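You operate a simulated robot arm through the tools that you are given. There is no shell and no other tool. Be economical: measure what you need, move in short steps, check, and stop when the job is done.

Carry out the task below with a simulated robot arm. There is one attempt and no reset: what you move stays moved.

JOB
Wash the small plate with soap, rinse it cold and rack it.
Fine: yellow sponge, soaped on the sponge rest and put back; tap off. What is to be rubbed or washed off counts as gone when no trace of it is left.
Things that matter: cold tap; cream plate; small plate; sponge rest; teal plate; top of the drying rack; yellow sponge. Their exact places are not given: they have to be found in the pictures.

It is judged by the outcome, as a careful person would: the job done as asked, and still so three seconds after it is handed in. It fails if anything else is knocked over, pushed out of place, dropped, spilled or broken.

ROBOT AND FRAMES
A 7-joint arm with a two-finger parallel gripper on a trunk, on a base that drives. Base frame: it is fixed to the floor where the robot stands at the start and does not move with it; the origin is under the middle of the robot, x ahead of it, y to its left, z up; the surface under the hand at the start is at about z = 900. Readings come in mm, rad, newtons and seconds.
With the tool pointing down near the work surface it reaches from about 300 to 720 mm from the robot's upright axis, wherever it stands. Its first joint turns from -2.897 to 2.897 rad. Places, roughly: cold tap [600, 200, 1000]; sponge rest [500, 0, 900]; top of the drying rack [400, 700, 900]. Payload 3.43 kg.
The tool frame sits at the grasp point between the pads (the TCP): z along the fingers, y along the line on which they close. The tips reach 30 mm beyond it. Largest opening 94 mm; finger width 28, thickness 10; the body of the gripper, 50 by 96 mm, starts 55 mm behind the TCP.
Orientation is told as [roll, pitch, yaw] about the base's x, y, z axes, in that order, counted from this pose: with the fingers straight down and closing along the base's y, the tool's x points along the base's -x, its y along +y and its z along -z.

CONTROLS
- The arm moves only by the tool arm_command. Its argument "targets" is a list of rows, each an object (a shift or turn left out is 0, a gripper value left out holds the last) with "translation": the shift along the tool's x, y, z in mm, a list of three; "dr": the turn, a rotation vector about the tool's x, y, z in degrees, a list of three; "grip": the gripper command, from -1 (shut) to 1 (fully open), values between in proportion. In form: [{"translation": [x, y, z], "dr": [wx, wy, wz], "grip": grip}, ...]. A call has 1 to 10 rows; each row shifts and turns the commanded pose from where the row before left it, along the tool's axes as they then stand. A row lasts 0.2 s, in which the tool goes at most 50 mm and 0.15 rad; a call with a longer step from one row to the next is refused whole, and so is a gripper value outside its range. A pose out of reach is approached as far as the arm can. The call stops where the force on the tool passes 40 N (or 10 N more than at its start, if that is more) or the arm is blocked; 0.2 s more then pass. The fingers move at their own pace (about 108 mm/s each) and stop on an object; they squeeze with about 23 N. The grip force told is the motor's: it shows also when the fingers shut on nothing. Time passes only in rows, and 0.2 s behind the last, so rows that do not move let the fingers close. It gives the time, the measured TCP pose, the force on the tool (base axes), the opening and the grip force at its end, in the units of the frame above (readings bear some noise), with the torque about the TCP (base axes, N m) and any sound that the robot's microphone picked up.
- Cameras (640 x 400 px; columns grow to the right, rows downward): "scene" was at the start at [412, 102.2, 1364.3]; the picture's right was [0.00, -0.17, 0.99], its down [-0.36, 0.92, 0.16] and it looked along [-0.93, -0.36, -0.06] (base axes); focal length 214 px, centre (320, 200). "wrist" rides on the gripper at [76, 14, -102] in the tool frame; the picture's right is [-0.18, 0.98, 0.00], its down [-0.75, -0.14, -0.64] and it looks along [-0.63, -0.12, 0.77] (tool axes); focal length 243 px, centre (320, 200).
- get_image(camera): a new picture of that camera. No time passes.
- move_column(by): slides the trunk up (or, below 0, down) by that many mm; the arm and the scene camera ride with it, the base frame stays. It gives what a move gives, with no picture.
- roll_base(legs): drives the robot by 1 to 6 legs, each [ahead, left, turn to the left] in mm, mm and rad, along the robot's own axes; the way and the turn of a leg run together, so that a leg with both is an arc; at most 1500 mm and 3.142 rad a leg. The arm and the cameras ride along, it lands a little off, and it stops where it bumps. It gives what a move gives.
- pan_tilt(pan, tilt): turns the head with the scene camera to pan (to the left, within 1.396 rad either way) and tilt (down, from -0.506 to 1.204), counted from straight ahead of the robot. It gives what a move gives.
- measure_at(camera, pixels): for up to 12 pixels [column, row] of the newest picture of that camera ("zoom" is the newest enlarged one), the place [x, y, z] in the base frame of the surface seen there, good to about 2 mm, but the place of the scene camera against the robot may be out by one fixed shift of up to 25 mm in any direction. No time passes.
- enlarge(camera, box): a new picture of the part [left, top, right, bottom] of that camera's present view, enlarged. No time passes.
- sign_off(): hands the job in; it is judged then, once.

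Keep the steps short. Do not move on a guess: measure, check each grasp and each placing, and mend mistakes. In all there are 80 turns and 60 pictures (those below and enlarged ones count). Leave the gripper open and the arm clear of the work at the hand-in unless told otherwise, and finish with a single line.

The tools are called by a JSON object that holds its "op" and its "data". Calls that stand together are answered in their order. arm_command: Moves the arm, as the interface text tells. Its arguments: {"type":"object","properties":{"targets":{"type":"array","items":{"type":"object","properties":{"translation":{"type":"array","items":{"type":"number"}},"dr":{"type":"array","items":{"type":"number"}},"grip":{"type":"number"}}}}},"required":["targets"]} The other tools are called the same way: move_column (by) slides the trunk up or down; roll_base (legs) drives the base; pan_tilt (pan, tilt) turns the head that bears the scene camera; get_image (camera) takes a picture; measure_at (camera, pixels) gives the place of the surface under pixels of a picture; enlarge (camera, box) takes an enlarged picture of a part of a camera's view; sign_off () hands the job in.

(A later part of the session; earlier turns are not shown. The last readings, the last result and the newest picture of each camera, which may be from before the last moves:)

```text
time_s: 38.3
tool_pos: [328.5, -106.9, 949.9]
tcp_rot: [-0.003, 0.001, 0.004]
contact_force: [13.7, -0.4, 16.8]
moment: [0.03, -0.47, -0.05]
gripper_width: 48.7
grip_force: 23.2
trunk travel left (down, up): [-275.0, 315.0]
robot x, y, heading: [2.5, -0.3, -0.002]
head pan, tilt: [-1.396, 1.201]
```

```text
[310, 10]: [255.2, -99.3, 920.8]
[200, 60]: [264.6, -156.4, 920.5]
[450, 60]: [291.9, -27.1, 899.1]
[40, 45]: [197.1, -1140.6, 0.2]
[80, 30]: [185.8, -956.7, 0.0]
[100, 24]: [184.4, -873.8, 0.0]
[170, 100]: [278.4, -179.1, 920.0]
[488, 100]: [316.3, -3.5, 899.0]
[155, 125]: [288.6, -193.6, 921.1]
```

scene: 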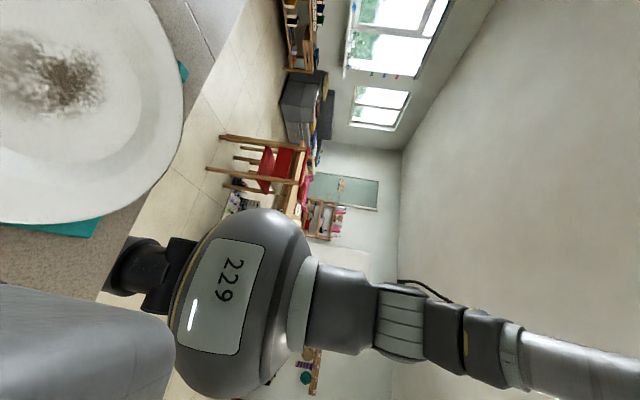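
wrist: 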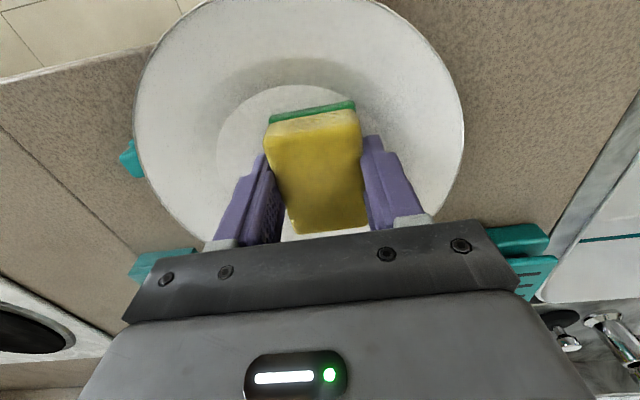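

Near rim is now at about x 250. Lift the sponge off, and look at the plate from above.

{"op": "arm_command", "data": {"targets": [{"translation": [0, 0, -20]}, {"translation": [-10, 20, -35]}, {"translation": [-15, 30, -30]}, {"translation": [-15, 30, -20]}, {}]}}

{"op": "get_image", "data": {"camera": "wrist"}}

{"op": "measure_at", "data": {"camera": "wrist", "pixels": [[200, 20], [240, 30], [150, 40], [110, 100], [130, 150], [170, 190], [200, 195], [160, 110], [60, 40], [20, 50], [290, 60], [300, 20]]}}

```text
time_s: 39.5
tool_pos: [367.1, -26.7, 1055.2]
tcp_rot: [-0.004, 0.004, 0.005]
contact_force: [0.5, -0.1, 0.5]
moment: [0.04, 0.01, 0.03]
gripper_width: 48.8
grip_force: 23.3
trunk travel left (down, up): [-275.0, 315.0]
robot x, y, heading: [1.5, -0.3, 0.004]
head pan, tilt: [-1.396, 1.201]
```

```text
25 pictures are left
```

wrist: 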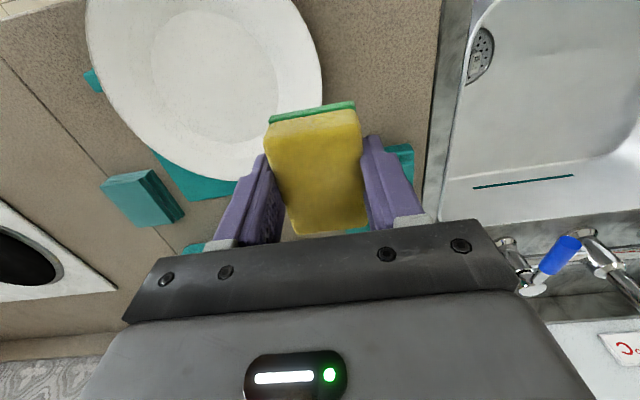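

```text
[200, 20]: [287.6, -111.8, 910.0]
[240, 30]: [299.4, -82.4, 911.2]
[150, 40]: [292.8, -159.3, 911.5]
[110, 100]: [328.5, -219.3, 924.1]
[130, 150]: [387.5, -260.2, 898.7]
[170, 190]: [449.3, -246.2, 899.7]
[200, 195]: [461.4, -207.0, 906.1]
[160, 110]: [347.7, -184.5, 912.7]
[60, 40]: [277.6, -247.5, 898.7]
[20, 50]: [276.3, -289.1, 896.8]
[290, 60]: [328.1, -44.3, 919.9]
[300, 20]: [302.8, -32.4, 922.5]
```

Plate lies well, face clean. Return the sponge to its tray: hover at [474, 21], then lower gently until contact.

{"op": "arm_command", "data": {"targets": [{"translation": [-36, 16, 0]}, {"translation": [-36, 16, 0]}, {"translation": [-35, 16, 0]}, {"translation": [0, 0, 35]}, {"translation": [0, 0, 30]}, {"translation": [0, 0, 8]}, {"translation": [0, 0, 4]}, {"translation": [0, 0, 3]}, {}]}}

```text
time_s: 41.5
tool_pos: [473.8, 22.3, 973.6]
tcp_rot: [-0.004, 0.004, 0.003]
contact_force: [-1.0, 0.0, 1.1]
moment: [0.04, 0.02, 0.02]
gripper_width: 48.6
grip_force: 23.3
trunk travel left (down, up): [-275.0, 315.0]
robot x, y, heading: [-0.5, -0.9, 0.003]
head pan, tilt: [-1.396, 1.201]
```

The tray is yielding (spring-loaded), now at 973.6; raise 4 mm to its rest height and release.

{"op": "arm_command", "data": {"targets": [{"translation": [0, 0, -3]}, {}, {"grip": 1}, {"grip": 1}, {"grip": 1}, {"translation": [0, 0, -20]}, {"translation": [0, 0, -45]}, {"translation": [10, 0, -45]}, {}]}}

{"op": "get_image", "data": {"camera": "wrist"}}

```text
time_s: 43.5
tool_pos: [463.2, 20.9, 1087.5]
tcp_rot: [-0.004, 0.004, 0.004]
contact_force: [1.4, 0.2, -0.1]
moment: [-0.03, -0.02, 0.0]
gripper_width: 94.0
grip_force: 0.1
trunk travel left (down, up): [-275.0, 315.0]
robot x, y, heading: [0.0, -1.2, 0.003]
head pan, tilt: [-1.396, 1.201]
```

```text
24 pictures are left
```

wrist: 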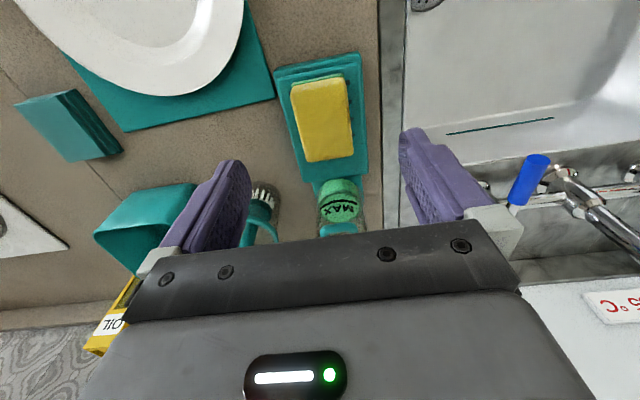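

Sponge is back on its rest. Now the cold tap: move above the sink in front of the blue lever for a close look.

{"op": "arm_command", "data": {"targets": [{"translation": [0, 45, 0]}, {"translation": [0, 45, 0]}, {"translation": [0, 45, 0]}, {"translation": [-5, 45, 0]}, {"translation": [-5, 15, 0]}, {}]}}

{"op": "get_image", "data": {"camera": "wrist"}}

```text
time_s: 44.9
tool_pos: [472.0, 214.6, 1085.6]
tcp_rot: [-0.004, 0.004, 0.005]
contact_force: [0.9, 0.6, -0.4]
moment: [0.0, -0.05, -0.02]
gripper_width: 93.9
grip_force: 0.1
trunk travel left (down, up): [-275.0, 315.0]
robot x, y, heading: [4.6, -1.0, 0.003]
head pan, tilt: [-1.396, 1.201]
```

```text
23 pictures are left
```

wrist: 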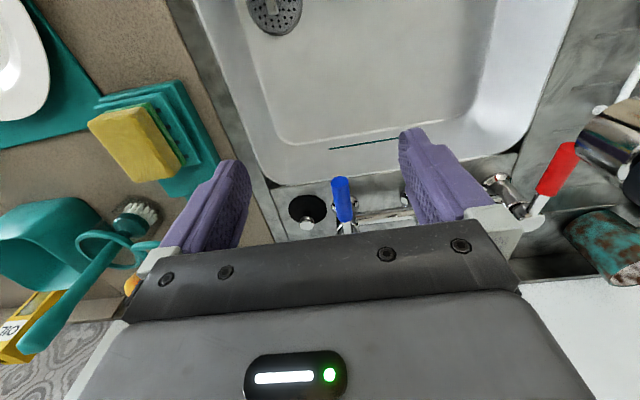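

{"op": "enlarge", "data": {"camera": "wrist", "box": [260, 150, 440, 250]}}

{"op": "measure_at", "data": {"camera": "wrist", "pixels": [[339, 182], [343, 200], [346, 217], [347, 228], [335, 200], [351, 200], [570, 150], [555, 180], [610, 140], [580, 135], [540, 205], [500, 160]]}}

```text
3.56 times, centred on (350, 200) of wrist
```

zoom: 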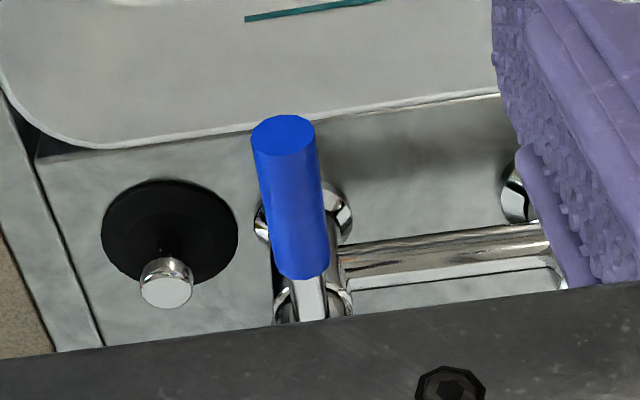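

```text
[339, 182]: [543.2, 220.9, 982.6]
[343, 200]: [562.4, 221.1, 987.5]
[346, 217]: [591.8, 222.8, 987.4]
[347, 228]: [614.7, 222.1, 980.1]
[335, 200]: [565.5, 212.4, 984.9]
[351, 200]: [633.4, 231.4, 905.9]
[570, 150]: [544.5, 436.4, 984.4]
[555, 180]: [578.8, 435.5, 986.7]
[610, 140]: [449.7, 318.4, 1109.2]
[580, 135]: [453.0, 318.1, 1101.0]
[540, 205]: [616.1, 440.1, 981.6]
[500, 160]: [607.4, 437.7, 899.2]
```

Blue lever: horizontal, x 540–597, y 221, z≈980. I'll set the opening to about 50 mm, go above it, and come down around it.

{"op": "arm_command", "data": {"targets": [{"translation": [-42, 3, 0], "grip": 0.06}, {"translation": [-42, 3.5, 0]}, {"translation": [0, 0, 40]}, {"translation": [0, 0, 40]}, {"translation": [0, 0, 20]}, {}, {"grip": -1}, {"grip": -1}, {"grip": -1}]}}

{"op": "get_image", "data": {"camera": "wrist"}}

```text
time_s: 46.9
tool_pos: [557.2, 222.2, 985.4]
tcp_rot: [-0.002, 0.006, 0.001]
contact_force: [-3.3, -18.2, -3.8]
moment: [-0.08, -0.31, -0.22]
gripper_width: 22.9
grip_force: 45.1
trunk travel left (down, up): [-275.0, 315.0]
robot x, y, heading: [-0.4, -0.8, -0.002]
head pan, tilt: [-1.396, 1.201]
```

```text
21 pictures are left
```

wrist: 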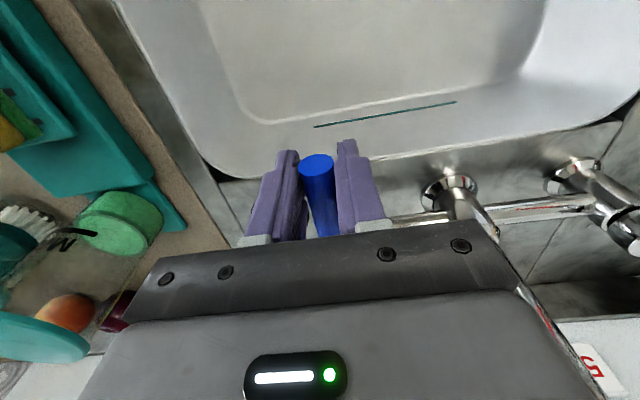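

The lever is gripped. Try turning it outwards (to -y) a few degrees about its pivot near [645, 221].

{"op": "arm_command", "data": {"targets": [{"translation": [0, -6, 0], "dr": [0, 0, -4]}, {"translation": [0, -6, 0], "dr": [0, 0, -4]}, {}]}}

```text
time_s: 47.7
tool_pos: [557.3, 212.0, 987.2]
tcp_rot: [-0.001, -0.001, 0.144]
contact_force: [2.4, -7.6, 11.4]
moment: [-0.09, 0.29, -0.8]
gripper_width: 23.0
grip_force: 45.0
trunk travel left (down, up): [-275.0, 315.0]
robot x, y, heading: [3.9, -0.9, -0.0]
head pan, tilt: [-1.396, 1.201]
```

It turns freely that way. Continue to about 40°, then look.

{"op": "arm_command", "data": {"targets": [{"translation": [-0.9, -12.2, 0], "dr": [0, 0, -8]}, {"translation": [-0.9, -12.2, 0], "dr": [0, 0, -8]}, {"translation": [-0.9, -12.2, 0], "dr": [0, 0, -8]}, {"translation": [-0.9, -12.2, 0], "dr": [0, 0, -8]}, {}]}}

{"op": "get_image", "data": {"camera": "wrist"}}

```text
time_s: 48.9
tool_pos: [576.5, 164.3, 987.4]
tcp_rot: [-0.001, 0.003, 0.701]
contact_force: [0.5, -16.3, 12.3]
moment: [-0.3, 0.12, -1.15]
gripper_width: 22.3
grip_force: 45.5
trunk travel left (down, up): [-275.0, 315.0]
robot x, y, heading: [-2.3, -1.6, 0.0]
head pan, tilt: [-1.396, 1.201]
```

```text
20 pictures are left
```

wrist: 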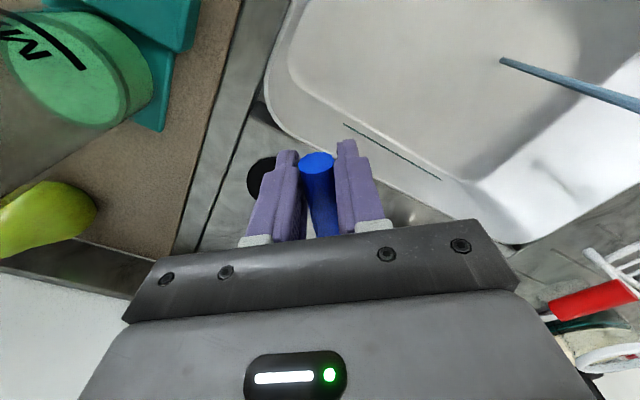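

Water is running (the bluish stream at right). Measure it, release the lever and rise.

{"op": "measure_at", "data": {"camera": "wrist", "pixels": [[503, 61], [540, 75], [580, 88], [620, 100]]}}

{"op": "arm_command", "data": {"targets": [{"grip": 0.0}, {"grip": 0.0}, {"translation": [0, 0, -40]}, {"translation": [0, 0, -45]}, {"translation": [30, 0, -35]}, {"translation": [20, 20, -20], "dr": [0, 0, 8]}, {"translation": [20, 0, 0], "dr": [0, 0, 8]}, {"translation": [20, 0, 0], "dr": [0, 0, 8]}, {"translation": [20, 0, 0], "dr": [0, 0, 8]}, {"dr": [0, 0, 8]}]}}

{"op": "get_image", "data": {"camera": "wrist"}}

```text
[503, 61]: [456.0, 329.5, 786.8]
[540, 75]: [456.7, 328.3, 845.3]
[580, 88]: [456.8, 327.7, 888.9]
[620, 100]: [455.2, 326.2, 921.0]
```

```text
time_s: 51.1
tool_pos: [472.0, 125.1, 1127.8]
tcp_rot: [-0.005, 0.003, 0.001]
contact_force: [-0.7, 0.2, -0.6]
moment: [0.03, -0.02, 0.02]
gripper_width: 47.0
grip_force: 0.0
trunk travel left (down, up): [-275.0, 315.0]
robot x, y, heading: [2.3, -4.0, 0.002]
head pan, tilt: [-1.396, 1.201]
```

```text
19 pictures are left
```

wrist: 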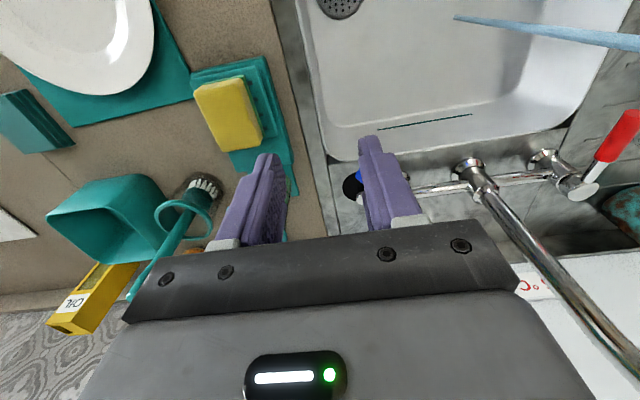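

Stream falls vertically at [456, 328]. Now I'll back the base up 400 mm so the hand can take the plate's near rim from the front, nearly horizontal.

{"op": "roll_base", "data": {"legs": [[-400, 0, 0]]}}

{"op": "arm_command", "data": {"targets": [{"dr": [0, -7.8, 0]}, {"dr": [0, -7.8, 0]}, {"dr": [0, -7.8, 0]}, {"dr": [0, -7.8, 0]}, {"dr": [0, -7.8, 0]}, {"dr": [0, -7.8, 0]}, {"dr": [0, -7.8, 0]}, {"dr": [0, -7.8, 0]}, {"dr": [0, -7.6, 0]}, {}]}}

{"op": "arm_command", "data": {"targets": [{"dr": [0, 0, 8.4]}, {"dr": [0, 0, 8.4]}, {"dr": [0, 0, 8.4]}, {"dr": [0, 0, 8.4]}, {"dr": [0, 0, 8.4]}, {"dr": [0, 0, 8.4]}, {"dr": [0, 0, 8.4]}, {"dr": [0, 0, 8.4]}, {"dr": [0, 0, 8.4]}, {"dr": [0, 0, 8.4]}]}}

{"op": "arm_command", "data": {"targets": [{"dr": [0, 0, 6]}, {}]}}

{"op": "get_image", "data": {"camera": "wrist"}}

```text
time_s: 53.6
tool_pos: [74.7, 125.6, 1129.4]
tcp_rot: [-0.002, 0.004, 0.009]
contact_force: [-0.3, -0.4, 0.1]
moment: [0.02, -0.02, 0.0]
gripper_width: 46.8
grip_force: 0.1
trunk travel left (down, up): [-275.0, 315.0]
robot x, y, heading: [-393.7, -2.5, 0.001]
head pan, tilt: [-1.396, 1.201]
```

```text
time_s: 55.8
tool_pos: [75.6, 124.8, 1128.4]
tcp_rot: [-0.009, -1.219, 0.02]
contact_force: [-0.3, -0.5, 0.6]
moment: [0.02, -0.02, 0.02]
gripper_width: 47.2
grip_force: 0.0
trunk travel left (down, up): [-275.0, 315.0]
robot x, y, heading: [-397.2, -0.5, 0.004]
head pan, tilt: [-1.396, 1.201]
```

```text
time_s: 58.0
tool_pos: [73.7, 125.9, 1126.1]
tcp_rot: [1.215, -0.097, -1.527]
contact_force: [0.6, -0.4, 0.0]
moment: [0.01, 0.0, 0.01]
gripper_width: 47.3
grip_force: 0.1
trunk travel left (down, up): [-275.0, 315.0]
robot x, y, heading: [-396.7, -0.8, 0.006]
head pan, tilt: [-1.396, 1.201]
```

```text
time_s: 58.6
tool_pos: [74.6, 126.5, 1127.1]
tcp_rot: [1.22, -0.003, -1.563]
contact_force: [0.6, -0.6, -0.3]
moment: [0.01, 0.0, -0.02]
gripper_width: 47.1
grip_force: 0.0
trunk travel left (down, up): [-275.0, 315.0]
robot x, y, heading: [-394.2, 0.4, 0.01]
head pan, tilt: [-1.396, 1.201]
```

```text
18 pictures are left
```

wrist: 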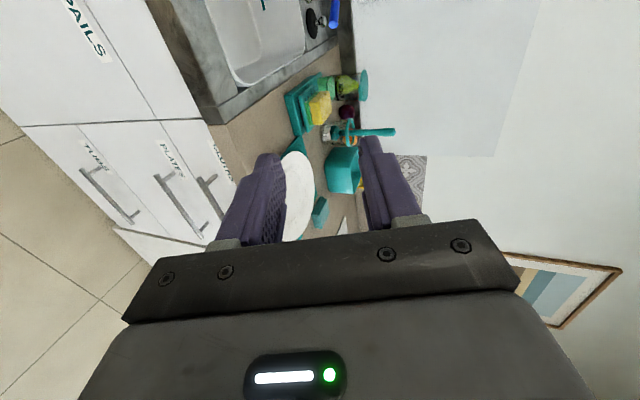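

The hand points forward, 20° down, closing vertically. Move in front of the plate's near rim and look.

{"op": "arm_command", "data": {"targets": [{"translation": [-36.2, -17.7, 14.8]}, {"translation": [-36.2, -17.7, 14.8]}, {"translation": [-36.2, -17.7, 14.8]}, {"translation": [-36.2, -17.7, 14.8]}, {"translation": [-36.2, -17.7, 14.8]}, {"translation": [-36.2, -17.7, 14.8]}, {"translation": [-36.2, -17.7, 14.8]}, {}]}}

{"op": "get_image", "data": {"camera": "wrist"}}

```text
time_s: 60.4
tool_pos: [131.3, -131.3, 973.2]
tcp_rot: [1.219, -0.004, -1.562]
contact_force: [-0.2, -0.4, -1.1]
moment: [0.01, 0.01, 0.03]
gripper_width: 47.1
grip_force: 0.0
trunk travel left (down, up): [-275.0, 315.0]
robot x, y, heading: [-395.7, -0.0, 0.006]
head pan, tilt: [-1.396, 1.201]
```

```text
17 pictures are left
```

wrist: 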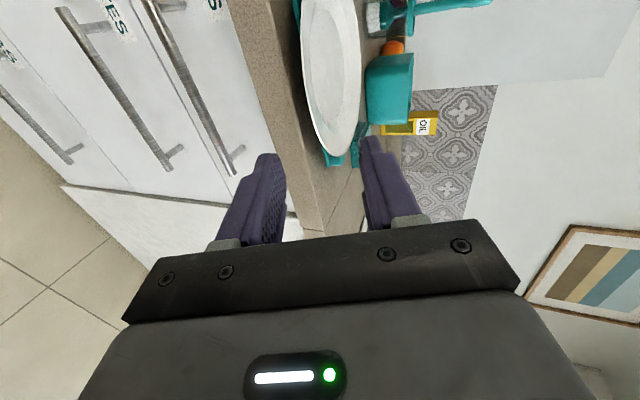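

{"op": "enlarge", "data": {"camera": "wrist", "box": [230, 0, 430, 200]}}

{"op": "measure_at", "data": {"camera": "wrist", "pixels": [[302, 20], [304, 50], [308, 80], [315, 110], [325, 135], [284, 50], [291, 80], [310, 160], [320, 60], [362, 60]]}}

```text
2.00 times, centred on (330, 100) of wrist
```

zoom: 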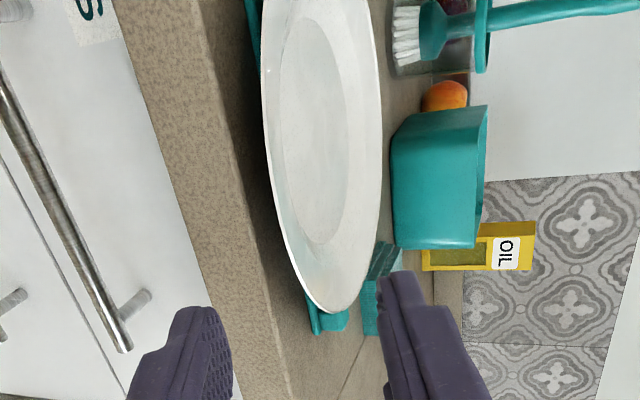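

```text
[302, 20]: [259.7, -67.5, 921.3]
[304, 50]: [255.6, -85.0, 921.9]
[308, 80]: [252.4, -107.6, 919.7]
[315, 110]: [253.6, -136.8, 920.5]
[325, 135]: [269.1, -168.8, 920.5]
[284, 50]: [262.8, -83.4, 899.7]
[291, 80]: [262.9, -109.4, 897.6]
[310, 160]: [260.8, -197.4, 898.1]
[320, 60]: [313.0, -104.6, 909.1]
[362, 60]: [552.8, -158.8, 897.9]
```

Near rim at x≈250, y≈-119, z≈921; counter edge x≈260. I'll set a 12 mm opening, align with the rim and advance so that only the fingertips (about 14 mm) take the rim.

{"op": "arm_command", "data": {"targets": [{"translation": [6, -4.4, 31], "grip": -0.745}, {"translation": [6.3, -4.4, 32.6]}, {}, {"translation": [0, 0, 15]}, {"translation": [0, 0, 15]}, {}]}}

{"op": "get_image", "data": {"camera": "wrist"}}

```text
time_s: 61.8
tool_pos: [216.4, -114.2, 932.7]
tcp_rot: [1.217, 0.0, -1.563]
contact_force: [0.0, -0.5, -0.7]
moment: [0.0, -0.03, 0.01]
gripper_width: 11.9
grip_force: 0.0
trunk travel left (down, up): [-275.0, 315.0]
robot x, y, heading: [-396.2, -0.7, 0.002]
head pan, tilt: [-1.396, 1.201]
```

```text
15 pictures are left
```

wrist: 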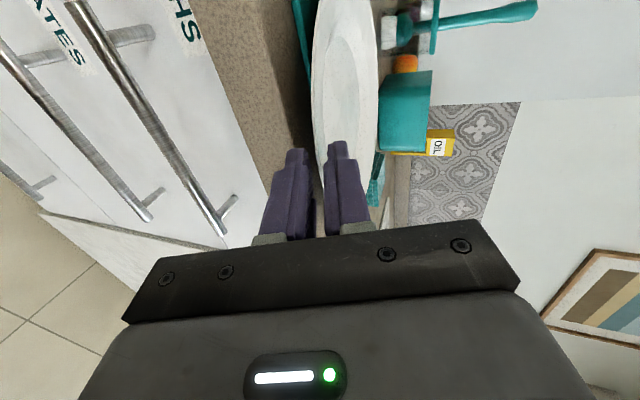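

The rim lines up between the fingers. Advance 20 mm more, in steps.

{"op": "arm_command", "data": {"targets": [{"translation": [0, 0, 7]}, {"translation": [0, 0, 7]}, {"translation": [0, 0, 6]}, {}]}}

{"op": "enlarge", "data": {"camera": "wrist", "box": [230, 80, 410, 250]}}

```text
time_s: 62.8
tool_pos: [236.0, -115.6, 927.9]
tcp_rot: [1.22, -0.003, -1.562]
contact_force: [-0.2, -0.2, -0.4]
moment: [0.0, -0.01, -0.02]
gripper_width: 12.0
grip_force: 0.1
trunk travel left (down, up): [-275.0, 315.0]
robot x, y, heading: [-399.5, -1.4, 0.003]
head pan, tilt: [-1.396, 1.201]
```

```text
2.35 times, centred on (320, 165) of wrist
```

zoom: 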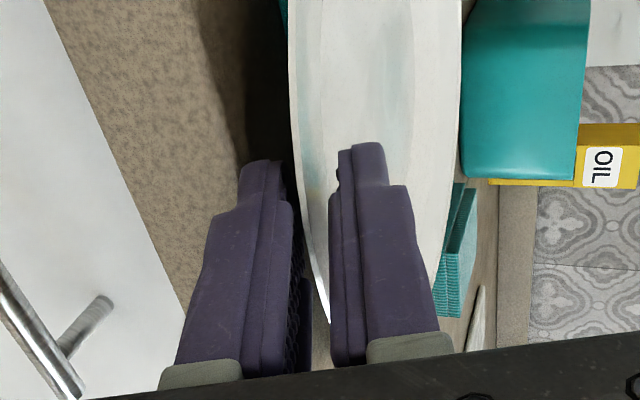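

The rim is between the pads without contact. Close, then slide the plate 22 mm towards me over the edge.

{"op": "arm_command", "data": {"targets": [{"grip": -1}, {"grip": -1}, {}, {"translation": [0, -2.5, -6.9]}, {"translation": [0, -2.5, -6.9]}, {"translation": [0, -2.5, -6.9]}, {}]}}

```text
time_s: 64.4
tool_pos: [213.5, -115.7, 929.6]
tcp_rot: [1.219, -0.004, -1.561]
contact_force: [5.8, 1.7, 7.5]
moment: [0.28, -0.78, 0.09]
gripper_width: 6.2
grip_force: 23.0
trunk travel left (down, up): [-275.0, 315.0]
robot x, y, heading: [-393.5, -2.3, 0.005]
head pan, tilt: [-1.396, 1.201]
```

Slid with a 6.2 mm rim in grip. Open slightly and advance 13 mm for a deeper hold, then close.

{"op": "arm_command", "data": {"targets": [{"grip": -0.7}, {"grip": -0.7}, {"translation": [0, 0, 5]}, {"translation": [0, 0, 5]}, {"translation": [0, 0, 4]}, {}]}}

{"op": "enlarge", "data": {"camera": "wrist", "box": [230, 0, 430, 250]}}

```text
time_s: 65.8
tool_pos: [225.6, -115.5, 923.5]
tcp_rot: [1.219, -0.002, -1.563]
contact_force: [0.7, -0.1, -0.6]
moment: [-0.02, -0.01, 0.02]
gripper_width: 13.7
grip_force: 0.0
trunk travel left (down, up): [-275.0, 315.0]
robot x, y, heading: [-395.7, -1.8, 0.002]
head pan, tilt: [-1.396, 1.201]
```

```text
1.60 times, centred on (330, 125) of wrist
```

zoom: 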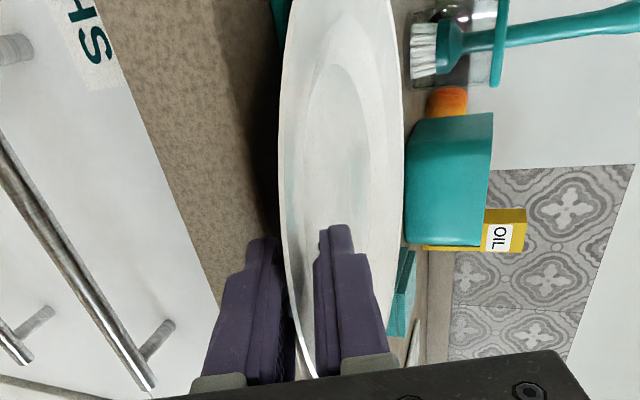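

Deep hold now. Close and lift 40 mm slowly.

{"op": "arm_command", "data": {"targets": [{"grip": -1}, {"grip": -1}, {"grip": -1}, {"translation": [0, 9.4, -3.4]}, {"translation": [0, 9.4, -3.4]}, {"translation": [0, 18.8, -6.8]}, {}]}}

{"op": "get_image", "data": {"camera": "wrist"}}

```text
time_s: 67.4
tool_pos: [226.6, -115.5, 962.0]
tcp_rot: [1.218, -0.001, -1.562]
contact_force: [-0.7, 0.5, -3.9]
moment: [0.02, 0.27, -0.02]
gripper_width: 8.3
grip_force: 23.0
trunk travel left (down, up): [-275.0, 315.0]
robot x, y, heading: [-396.6, -1.0, 0.003]
head pan, tilt: [-1.396, 1.201]
```

```text
12 pictures are left
```

wrist: 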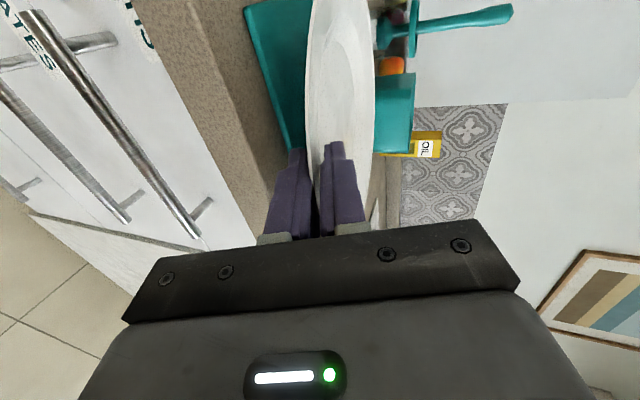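

Plate is lifted level and firmly held (about 0.39 kg). Raise 25 mm more and drive the base left about 443 mm, passing in front of the sponge rest.

{"op": "arm_command", "data": {"targets": [{"translation": [0, 12, -4.3]}, {"translation": [0, 12, -4.3]}, {}]}}

{"op": "roll_base", "data": {"legs": [[0, 220, 0], [0, 223, 0]]}}

{"op": "get_image", "data": {"camera": "wrist"}}

```text
time_s: 68.2
tool_pos: [224.9, -114.5, 987.3]
tcp_rot: [1.219, -0.002, -1.561]
contact_force: [1.2, 0.3, -3.4]
moment: [0.01, 0.3, -0.02]
gripper_width: 8.3
grip_force: 22.7
trunk travel left (down, up): [-275.0, 315.0]
robot x, y, heading: [-394.4, -2.6, 0.005]
head pan, tilt: [-1.396, 1.201]
```

```text
time_s: 71.2
tool_pos: [222.3, 335.7, 988.7]
tcp_rot: [1.218, -0.003, -1.548]
contact_force: [0.0, -0.4, -3.0]
moment: [-0.01, 0.27, 0.0]
gripper_width: 8.2
grip_force: 23.7
trunk travel left (down, up): [-275.0, 315.0]
robot x, y, heading: [-404.4, 437.6, 0.021]
head pan, tilt: [-1.396, 1.201]
```

```text
11 pictures are left
```

wrist: 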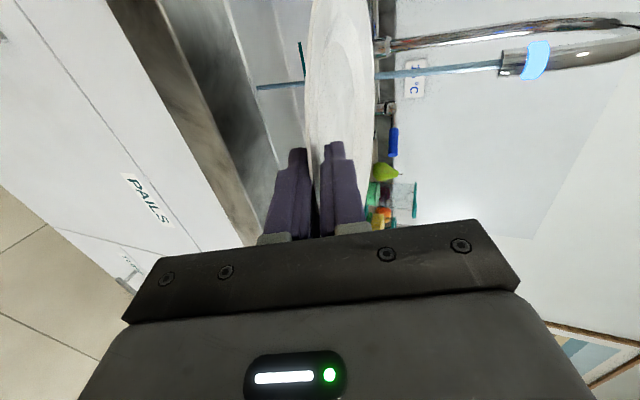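

TCP [222, 336, 989]; the stream is ahead. Move the plate forward and lower so the stream strikes its face, tip it slightly nose-down so it drains into the sink, and hold.

{"op": "arm_command", "data": {"targets": [{"translation": [-2, 1.9, 30.7]}, {"translation": [-2, 1.9, 30.7]}, {"translation": [-2, 1.9, 30.7]}, {"translation": [-2, 1.9, 30.7]}, {"dr": [5, 0, 0]}, {"dr": [5, 0, 0]}, {}, {}, {}]}}

{"op": "get_image", "data": {"camera": "wrist"}}

```text
time_s: 73.2
tool_pos: [340.6, 330.2, 952.5]
tcp_rot: [1.044, -0.002, -1.548]
contact_force: [0.1, 0.3, -3.3]
moment: [0.0, 0.29, 0.0]
gripper_width: 8.5
grip_force: 23.2
trunk travel left (down, up): [-275.0, 315.0]
robot x, y, heading: [-400.8, 439.3, 0.022]
head pan, tilt: [-1.396, 1.201]
```

```text
10 pictures are left
```

wrist: 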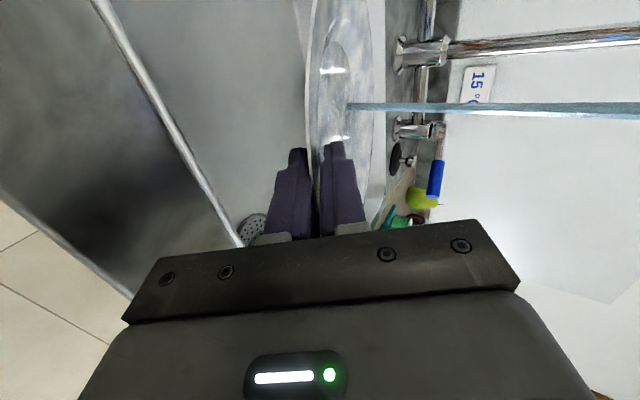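

The stream strikes the plate and wets it. Move the plate around so the stream runs over its whole face.

{"op": "arm_command", "data": {"targets": [{"translation": [30, 0, 0]}, {"translation": [20, 0, 0]}, {"translation": [0, 0, 18]}, {"translation": [-30, 0, 0]}, {"translation": [-30, 0, 0]}, {"translation": [-35, 0, 0]}, {"translation": [0, 0, -30]}, {"translation": [25, 0, -20]}, {"translation": [25, 0, -15]}, {}]}}

{"op": "arm_command", "data": {"targets": [{"translation": [25, 0, 0]}, {"translation": [20, 0, 15]}, {"translation": [0, 0, 25]}, {"translation": [-30, 0, 0]}, {"translation": [-30, 0, 0]}, {"translation": [-25, 0, 0]}, {"translation": [25, 0, 20]}, {"translation": [20, 0, -13]}, {}, {}]}}

{"op": "get_image", "data": {"camera": "wrist"}}

```text
time_s: 75.3
tool_pos: [302.2, 334.7, 974.7]
tcp_rot: [1.045, -0.002, -1.548]
contact_force: [-0.2, -0.9, -2.2]
moment: [0.0, 0.28, 0.0]
gripper_width: 8.5
grip_force: 23.3
trunk travel left (down, up): [-275.0, 315.0]
robot x, y, heading: [-400.9, 440.6, 0.02]
head pan, tilt: [-1.396, 1.201]
```

```text
time_s: 77.5
tool_pos: [340.1, 340.4, 954.3]
tcp_rot: [1.044, -0.003, -1.548]
contact_force: [0.2, 0.3, -3.1]
moment: [-0.01, 0.27, -0.01]
gripper_width: 8.5
grip_force: 23.7
trunk travel left (down, up): [-275.0, 315.0]
robot x, y, heading: [-402.5, 439.9, 0.017]
head pan, tilt: [-1.396, 1.201]
```

```text
9 pictures are left
```

wrist: 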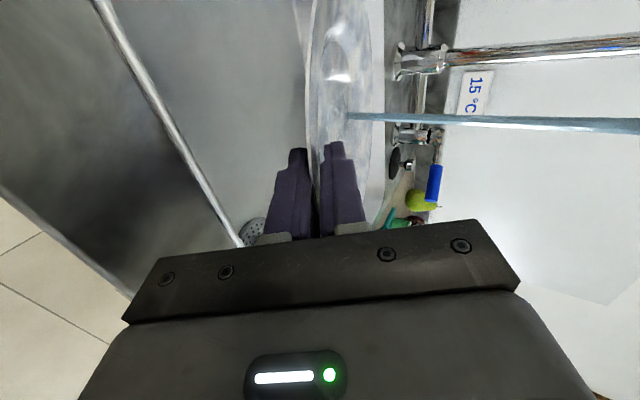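

Hold in the stream two more seconds, then move sideways out of the stream (y≈205, still over the sink) and tip it 30° to drain.

{"op": "arm_command", "data": {"targets": [{}, {}, {}, {}, {}, {}, {}, {}, {"translation": [-20, 0, 0]}, {"translation": [40, 0, 0]}]}}

{"op": "arm_command", "data": {"targets": [{"translation": [-40, 0, 0]}, {"translation": [-40, 0, 0]}, {"translation": [-40, 0, 0]}, {"translation": [-35, 0, 0]}, {"dr": [7, 0, 0]}, {"dr": [7, 0, 0]}, {"dr": [7, 0, 0]}, {}, {}, {}]}}

{"op": "arm_command", "data": {"targets": [{}, {}, {}, {}, {}, {}, {}, {}, {}]}}

{"op": "get_image", "data": {"camera": "wrist"}}

```text
time_s: 79.8
tool_pos: [339.2, 360.9, 953.2]
tcp_rot: [1.043, -0.004, -1.549]
contact_force: [0.5, -0.7, -3.8]
moment: [0.01, 0.28, 0.0]
gripper_width: 8.6
grip_force: 22.8
trunk travel left (down, up): [-275.0, 315.0]
robot x, y, heading: [-398.7, 441.1, 0.012]
head pan, tilt: [-1.396, 1.201]
```

```text
time_s: 82.0
tool_pos: [341.8, 205.0, 952.4]
tcp_rot: [0.677, -0.002, -1.547]
contact_force: [-0.8, 8.9, 1.2]
moment: [-0.04, -0.23, 0.69]
gripper_width: 10.4
grip_force: 22.8
trunk travel left (down, up): [-275.0, 315.0]
robot x, y, heading: [-401.2, 442.4, 0.02]
head pan, tilt: [-1.396, 1.201]
```

```text
time_s: 84.0
tool_pos: [341.8, 205.5, 952.7]
tcp_rot: [0.678, -0.006, -1.546]
contact_force: [-2.3, 9.4, 1.3]
moment: [0.01, -0.16, 0.72]
gripper_width: 10.4
grip_force: 23.2
trunk travel left (down, up): [-275.0, 315.0]
robot x, y, heading: [-401.9, 438.2, 0.017]
head pan, tilt: [-1.396, 1.201]
```

```text
8 pictures are left
```

wrist: 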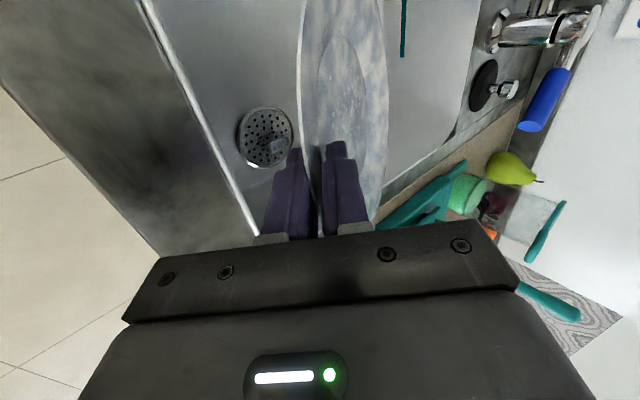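

The plate's edge touched the sink's right wall (9 N sideways). Move 12 mm away, then level it and pull back out of the sink area.

{"op": "arm_command", "data": {"targets": [{"translation": [6, 0, 0]}, {"translation": [6, 0, 0]}, {"dr": [-7, 0, 0]}, {"dr": [-7, 0, 0]}, {"dr": [-7, 0, 0]}, {}]}}

{"op": "enlarge", "data": {"camera": "wrist", "box": [230, 0, 430, 250]}}

```text
time_s: 85.3
tool_pos: [343.0, 217.2, 953.0]
tcp_rot: [1.045, -0.004, -1.549]
contact_force: [-0.2, -0.7, -3.3]
moment: [-0.02, 0.25, 0.0]
gripper_width: 8.7
grip_force: 23.0
trunk travel left (down, up): [-275.0, 315.0]
robot x, y, heading: [-406.5, 439.0, 0.019]
head pan, tilt: [-1.396, 1.201]
```

```text
1.60 times, centred on (330, 125) of wrist
```

zoom: 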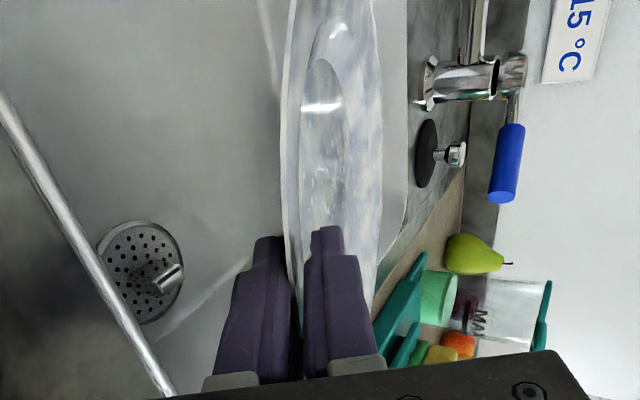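

Grip is fine. The near half of the face got less direct water, so I rinse a second time with the nose tilted up, so water runs over the near half, still over the sink.

{"op": "arm_command", "data": {"targets": [{"translation": [0, 21.6, -12.5], "dr": [-6.25, 0, 0]}, {"dr": [-6.25, 0, 0]}, {"dr": [-6.25, 0, 0]}, {"dr": [-6.25, 0, 0]}, {"translation": [37, 0, 0]}, {"translation": [37, 0, 0]}, {"translation": [37, 0, 0]}, {"translation": [0, 0, 27]}, {"translation": [0, 0, 27]}, {}]}}

{"op": "arm_command", "data": {"targets": [{"translation": [25, 0, 0]}, {"translation": [20, 0, -10]}, {"translation": [-20, 0, -10]}, {"translation": [-25, 0, 20]}, {"translation": [-25, 0, 0]}, {"translation": [-25, 0, -10]}, {"translation": [20, 0, -15]}, {"translation": [30, 0, 0]}, {"translation": [0, 0, 25]}, {}]}}

{"op": "arm_command", "data": {"targets": [{}, {}, {}, {"translation": [0, 0, -15]}, {"translation": [30, 0, -10]}, {"translation": [-30, 0, -5]}, {"translation": [-30, 0, 5]}, {"translation": [30, 0, 10]}, {}, {}]}}

{"op": "get_image", "data": {"camera": "wrist"}}

```text
time_s: 87.5
tool_pos: [392.2, 327.0, 969.9]
tcp_rot: [1.478, -0.001, -1.547]
contact_force: [0.1, -0.5, -3.0]
moment: [0.0, 0.27, 0.02]
gripper_width: 8.3
grip_force: 22.8
trunk travel left (down, up): [-275.0, 315.0]
robot x, y, heading: [-403.2, 440.8, 0.022]
head pan, tilt: [-1.396, 1.201]
```

```text
time_s: 89.8
tool_pos: [392.8, 329.5, 972.3]
tcp_rot: [1.481, -0.001, -1.547]
contact_force: [0.0, 0.6, -3.5]
moment: [0.0, 0.3, 0.01]
gripper_width: 8.5
grip_force: 22.9
trunk travel left (down, up): [-275.0, 315.0]
robot x, y, heading: [-405.7, 439.4, 0.016]
head pan, tilt: [-1.396, 1.201]
```

```text
time_s: 92.0
tool_pos: [376.6, 328.7, 975.8]
tcp_rot: [1.481, -0.001, -1.547]
contact_force: [-0.5, -0.7, -2.7]
moment: [0.02, 0.28, 0.01]
gripper_width: 8.6
grip_force: 22.8
trunk travel left (down, up): [-275.0, 315.0]
robot x, y, heading: [-401.9, 437.9, 0.025]
head pan, tilt: [-1.396, 1.201]
```

```text
6 pictures are left
```

wrist: 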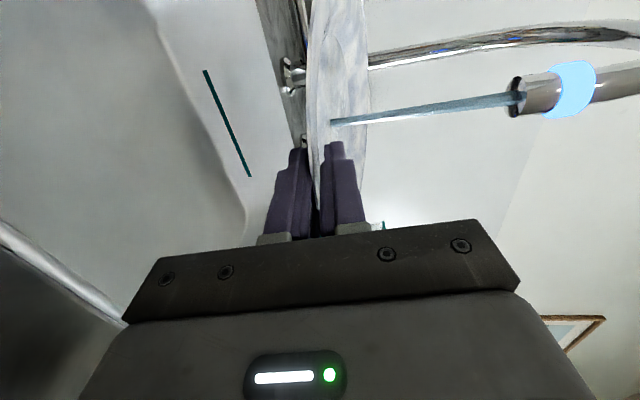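

Whole face is wetted now. Move sideways out of the stream, tip down gently to drain, then level.

{"op": "arm_command", "data": {"targets": [{"translation": [-36, 0, -10]}, {"translation": [-36, 0, -10]}, {"translation": [-35, 0, -10]}, {"dr": [7, 0, 0]}, {"dr": [7, 0, 0]}, {"dr": [7, 0, 0]}, {"dr": [7, 0, 0]}, {"dr": [7, 0, 0]}, {}, {}]}}

{"op": "arm_command", "data": {"targets": [{}, {}, {}, {}, {}, {}, {"dr": [-7, 0, 0]}, {"dr": [-7, 0, 0]}, {"dr": [-6, 0, 0]}, {}]}}

{"op": "arm_command", "data": {"targets": [{"translation": [0, 9.4, -3.4]}, {"translation": [0, -10.3, -28.2]}, {"translation": [0, -10.3, -28.2]}, {"translation": [0, -10.3, -28.2]}, {"translation": [0, -10.3, -28.2]}, {"translation": [0, 23.5, -8.5]}, {"translation": [0, 18.8, -6.8]}, {}]}}

```text
time_s: 94.2
tool_pos: [351.8, 221.6, 975.5]
tcp_rot: [0.87, -0.003, -1.548]
contact_force: [-0.3, 0.1, -3.0]
moment: [0.01, 0.25, -0.01]
gripper_width: 8.6
grip_force: 23.1
trunk travel left (down, up): [-275.0, 315.0]
robot x, y, heading: [-403.6, 440.0, 0.018]
head pan, tilt: [-1.396, 1.201]
```

```text
time_s: 96.3
tool_pos: [352.2, 221.8, 976.0]
tcp_rot: [1.22, -0.003, -1.546]
contact_force: [0.0, 0.3, -3.5]
moment: [0.01, 0.31, 0.0]
gripper_width: 8.6
grip_force: 22.4
trunk travel left (down, up): [-275.0, 315.0]
robot x, y, heading: [-401.6, 435.9, 0.018]
head pan, tilt: [-1.396, 1.201]
```

```text
time_s: 98.2
tool_pos: [230.8, 219.6, 1032.8]
tcp_rot: [1.218, -0.002, -1.549]
contact_force: [0.5, 0.2, -4.1]
moment: [0.03, 0.31, -0.02]
gripper_width: 8.7
grip_force: 23.3
trunk travel left (down, up): [-275.0, 315.0]
robot x, y, heading: [-401.1, 439.3, 0.024]
head pan, tilt: [-1.396, 1.201]
```

Plate is level and clear at z 1033. Drive left 470 mm to the rack, correcting the heading.

{"op": "roll_base", "data": {"legs": [[0, 235, -0.01], [0, 235, -0.01]]}}

{"op": "get_image", "data": {"camera": "wrist"}}

```text
time_s: 101.3
tool_pos: [222.5, 683.5, 1033.7]
tcp_rot: [1.219, -0.004, -1.57]
contact_force: [0.0, -0.5, -3.5]
moment: [-0.01, 0.3, -0.02]
gripper_width: 8.8
grip_force: 23.1
trunk travel left (down, up): [-275.0, 315.0]
robot x, y, heading: [-404.1, 914.2, -0.002]
head pan, tilt: [-1.396, 1.201]
```

```text
5 pictures are left
```

wrist: 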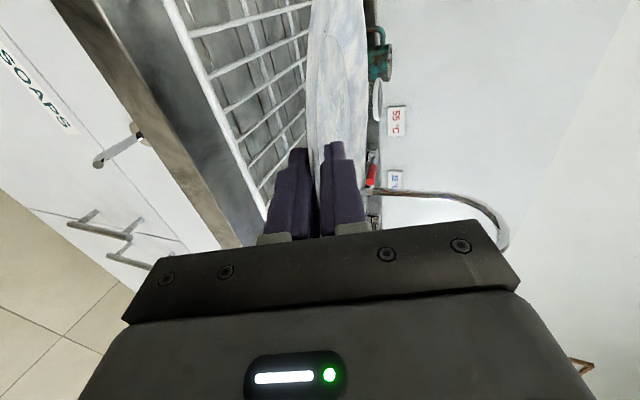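

{"op": "measure_at", "data": {"camera": "wrist", "pixels": [[180, 25], [202, 75], [222, 120], [262, 208], [225, 30], [246, 20], [265, 48], [254, 100], [262, 130], [276, 62], [252, 158]]}}

```text
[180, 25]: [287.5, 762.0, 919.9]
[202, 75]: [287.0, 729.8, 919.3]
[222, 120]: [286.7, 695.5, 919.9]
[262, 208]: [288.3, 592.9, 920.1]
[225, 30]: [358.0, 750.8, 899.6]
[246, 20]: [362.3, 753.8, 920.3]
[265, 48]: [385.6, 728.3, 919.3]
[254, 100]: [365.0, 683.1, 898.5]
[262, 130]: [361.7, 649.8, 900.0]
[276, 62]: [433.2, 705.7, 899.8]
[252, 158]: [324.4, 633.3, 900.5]
```

Rack front bar at x≈287, top z≈920. Place the plate with its centre at about [353, 683]: lower to just above, then step down to contact at about z 938.

{"op": "arm_command", "data": {"targets": [{"translation": [0, -20.6, 19.4]}, {"translation": [0, -20.6, 19.4]}, {"translation": [0, -20.6, 19.4]}, {"translation": [0, -5.6, 2.1]}, {"translation": [0, -3.8, 1.4]}, {}]}}

{"op": "arm_command", "data": {"targets": [{"translation": [0, -1.9, 0.7]}, {"translation": [0, -1.9, 0.7]}, {"translation": [0, -1.9, 0.7]}, {}]}}

```text
time_s: 102.7
tool_pos: [256.2, 680.2, 944.6]
tcp_rot: [1.217, -0.003, -1.57]
contact_force: [0.0, 1.0, 0.8]
moment: [-0.2, -0.22, 0.19]
gripper_width: 8.3
grip_force: 23.5
trunk travel left (down, up): [-275.0, 315.0]
robot x, y, heading: [-406.3, 914.5, 0.002]
head pan, tilt: [-1.396, 1.201]
```

```text
time_s: 103.7
tool_pos: [255.2, 681.6, 939.6]
tcp_rot: [1.222, -0.004, -1.571]
contact_force: [0.7, -0.6, 10.9]
moment: [-0.45, -0.33, -0.07]
gripper_width: 9.2
grip_force: 23.4
trunk travel left (down, up): [-275.0, 315.0]
robot x, y, heading: [-406.8, 914.8, -0.003]
head pan, tilt: [-1.396, 1.201]
```

The plate rests on the rack (11 N up). Ease up 1 mm and open a little.

{"op": "arm_command", "data": {"targets": [{"translation": [0, 1.2, -0.4]}, {"grip": -0.68}, {"grip": -0.68}, {"translation": [0, 0, -8]}, {"translation": [0, 0, -7]}, {}]}}

{"op": "get_image", "data": {"camera": "wrist"}}

{"op": "measure_at", "data": {"camera": "wrist", "pixels": [[312, 30], [312, 80], [315, 120], [345, 60], [365, 60], [370, 100], [300, 40], [300, 80]]}}

```text
time_s: 105.1
tool_pos: [242.8, 681.3, 944.3]
tcp_rot: [1.22, -0.003, -1.571]
contact_force: [0.1, -1.5, -0.8]
moment: [-0.01, 0.0, 0.02]
gripper_width: 15.2
grip_force: 0.0
trunk travel left (down, up): [-275.0, 315.0]
robot x, y, heading: [-410.6, 915.2, -0.002]
head pan, tilt: [-1.396, 1.201]
```

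```text
4 pictures are left
```

wrist: 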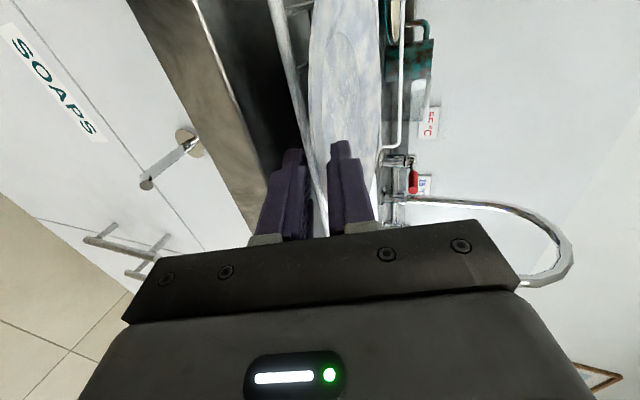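

```text
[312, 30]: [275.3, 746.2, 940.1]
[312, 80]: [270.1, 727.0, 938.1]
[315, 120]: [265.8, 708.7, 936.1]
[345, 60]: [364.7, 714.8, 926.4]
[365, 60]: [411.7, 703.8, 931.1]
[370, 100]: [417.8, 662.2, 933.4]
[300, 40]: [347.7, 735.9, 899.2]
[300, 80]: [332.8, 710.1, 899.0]
```

The plate lies flat on the rack, its near rim overhanging about 30 mm. I'll back off, close the fingers and nudge the rim inward gently so it sits fully on the rack.

{"op": "arm_command", "data": {"targets": [{"translation": [0, 0, -30]}, {"translation": [4, -5.6, 2], "grip": -1}, {"grip": -1}, {"translation": [0, 2.74, 7.52]}, {"translation": [0, 2.74, 7.52]}, {"translation": [0, 2.74, 7.52]}, {"translation": [0, 2.74, 7.52]}, {}]}}

{"op": "get_image", "data": {"camera": "wrist"}}

{"op": "measure_at", "data": {"camera": "wrist", "pixels": [[315, 20], [315, 60], [318, 100], [288, 20], [293, 60], [298, 100], [282, 40], [305, 60]]}}

```text
time_s: 106.9
tool_pos: [244.7, 686.6, 949.7]
tcp_rot: [1.216, -0.001, -1.571]
contact_force: [-0.1, 0.4, 0.3]
moment: [0.02, 0.0, 0.0]
gripper_width: 0.1
grip_force: 22.9
trunk travel left (down, up): [-275.0, 315.0]
robot x, y, heading: [-409.1, 911.3, 0.0]
head pan, tilt: [-1.396, 1.201]
```

```text
3 pictures are left
```

wrist: 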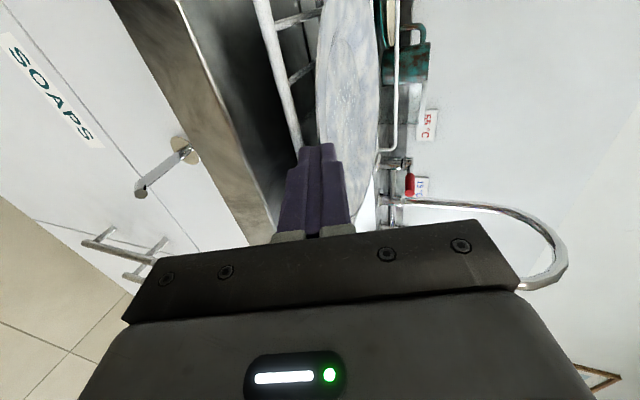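

```text
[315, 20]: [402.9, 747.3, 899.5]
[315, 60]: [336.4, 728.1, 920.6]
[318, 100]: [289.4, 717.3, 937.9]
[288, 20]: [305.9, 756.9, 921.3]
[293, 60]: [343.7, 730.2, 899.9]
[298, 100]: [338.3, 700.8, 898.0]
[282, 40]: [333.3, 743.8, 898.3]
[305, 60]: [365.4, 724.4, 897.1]
```

The rim slid in freely (rim now about x 275). Push 16 mm more, then withdraw.

{"op": "arm_command", "data": {"targets": [{"translation": [0, 2.74, 7.52]}, {"translation": [0, 2.74, 7.52]}, {}, {"translation": [0, 0, -30]}, {"translation": [0, 10, -40]}, {"translation": [0, 40, -15]}, {"translation": [0, 40, -15]}, {}]}}

{"op": "get_image", "data": {"camera": "wrist"}}

{"op": "measure_at", "data": {"camera": "wrist", "pixels": [[280, 20], [270, 60], [280, 100], [300, 130], [330, 60], [320, 100], [250, 60], [260, 100], [270, 130], [300, 60], [345, 20], [345, 100]]}}

```text
time_s: 108.7
tool_pos: [198.4, 683.7, 1069.6]
tcp_rot: [1.217, -0.003, -1.57]
contact_force: [0.4, 0.5, -0.1]
moment: [0.01, -0.01, -0.02]
gripper_width: 0.0
grip_force: 23.0
trunk travel left (down, up): [-275.0, 315.0]
robot x, y, heading: [-403.5, 914.6, -0.004]
head pan, tilt: [-1.396, 1.201]
```

```text
2 pictures are left
```

wrist: 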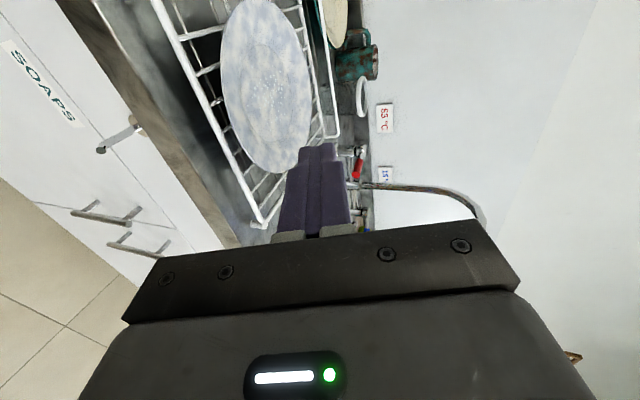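

```text
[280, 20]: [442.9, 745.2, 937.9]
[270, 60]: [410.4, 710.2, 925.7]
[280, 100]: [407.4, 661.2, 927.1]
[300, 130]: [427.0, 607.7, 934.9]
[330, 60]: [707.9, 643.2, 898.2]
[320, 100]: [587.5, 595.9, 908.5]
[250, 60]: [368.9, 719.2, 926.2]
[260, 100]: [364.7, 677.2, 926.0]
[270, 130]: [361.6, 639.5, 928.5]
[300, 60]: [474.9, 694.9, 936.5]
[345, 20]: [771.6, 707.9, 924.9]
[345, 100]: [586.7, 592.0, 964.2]
```

The plate sits fully on the rack, level. Now return to close the tap: turn the hand back to pointing down, raising it.

{"op": "arm_command", "data": {"targets": [{"translation": [0, 40, -15], "dr": [0, 0, -8.2]}, {"dr": [0, 0, -8.2]}, {"dr": [0, 0, -8.2]}, {"dr": [0, 0, -8.2]}, {"dr": [0, 0, -8.2]}, {"dr": [0, 0, -8.2]}, {"dr": [0, 0, -8.2]}, {"dr": [0, 0, -8.2]}, {"dr": [0, 0, -8.2]}, {"dr": [0, 0, -8.2]}]}}

{"op": "arm_command", "data": {"targets": [{"dr": [0, 0, -8]}, {"dr": [0, 7.8, 0]}, {"dr": [0, 7.8, 0]}, {"dr": [0, 7.8, 0]}, {"dr": [0, 7.8, 0]}, {"dr": [0, 7.8, 0]}, {"dr": [0, 7.8, 0]}, {"dr": [0, 7.8, 0]}, {"dr": [0, 7.8, 0]}, {"dr": [0, 7.5, 0]}]}}

{"op": "roll_base", "data": {"legs": [[0, -565, 0]]}}

```text
time_s: 110.9
tool_pos: [197.9, 687.7, 1110.7]
tcp_rot: [0.351, -1.194, -0.373]
contact_force: [-0.9, 0.0, 0.1]
moment: [-0.02, 0.0, 0.01]
gripper_width: 0.1
grip_force: 23.1
trunk travel left (down, up): [-275.0, 315.0]
robot x, y, heading: [-408.7, 920.0, -0.006]
head pan, tilt: [-1.396, 1.201]
```

```text
time_s: 113.1
tool_pos: [197.1, 687.0, 1111.5]
tcp_rot: [-0.001, 0.004, 0.002]
contact_force: [-0.8, 0.2, -0.1]
moment: [-0.03, 0.04, 0.01]
gripper_width: 0.1
grip_force: 22.8
trunk travel left (down, up): [-275.0, 315.0]
robot x, y, heading: [-405.4, 914.9, 0.001]
head pan, tilt: [-1.396, 1.201]
```

```text
time_s: 116.3
tool_pos: [189.7, 113.8, 1112.0]
tcp_rot: [-0.001, 0.001, -0.014]
contact_force: [-0.6, -0.8, -0.1]
moment: [-0.03, 0.02, -0.01]
gripper_width: 0.1
grip_force: 23.2
trunk travel left (down, up): [-275.0, 315.0]
robot x, y, heading: [-413.1, 353.1, -0.018]
head pan, tilt: [-1.396, 1.201]
```

Hand points down at [190, 114, 1112]. Drive forward 350 mm to the tap.

{"op": "roll_base", "data": {"legs": [[350, 0, 0.018]]}}

```text
time_s: 118.5
tool_pos: [535.1, 122.0, 1110.3]
tcp_rot: [-0.002, 0.003, 0.004]
contact_force: [-0.4, 0.7, 0.0]
moment: [-0.01, 0.03, 0.02]
gripper_width: 0.1
grip_force: 22.9
trunk travel left (down, up): [-275.0, 315.0]
robot x, y, heading: [-69.6, 347.7, -0.003]
head pan, tilt: [-1.396, 1.201]
```

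Position above the lever (last held at [576, 164, 987], yaw 40°) with the fingers half open, and come down around it.

{"op": "arm_command", "data": {"targets": [{"translation": [-20.7, 21.2, 0], "grip": 0}, {"translation": [-20.7, 21.2, 0]}, {"dr": [0, 0, -8]}, {"dr": [0, 0, -8]}, {"dr": [0, 0, -8]}, {"dr": [0, 0, -8]}, {"dr": [0, 0, -8]}, {"translation": [0, 0, 40]}, {"translation": [0, 0, 20]}, {}]}}

{"op": "get_image", "data": {"camera": "wrist"}}

```text
time_s: 120.7
tool_pos: [576.3, 163.9, 1049.5]
tcp_rot: [-0.001, 0.004, 0.7]
contact_force: [0.5, 0.6, -0.1]
moment: [0.01, 0.01, 0.0]
gripper_width: 46.9
grip_force: 0.1
trunk travel left (down, up): [-275.0, 315.0]
robot x, y, heading: [-71.6, 347.1, -0.004]
head pan, tilt: [-1.396, 1.201]
```

```text
1 pictures are left
```

wrist: 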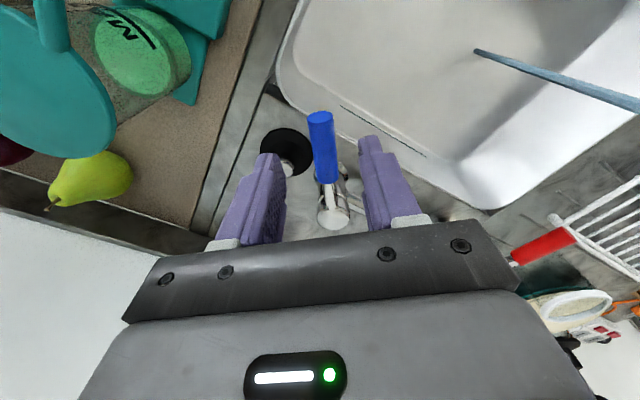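

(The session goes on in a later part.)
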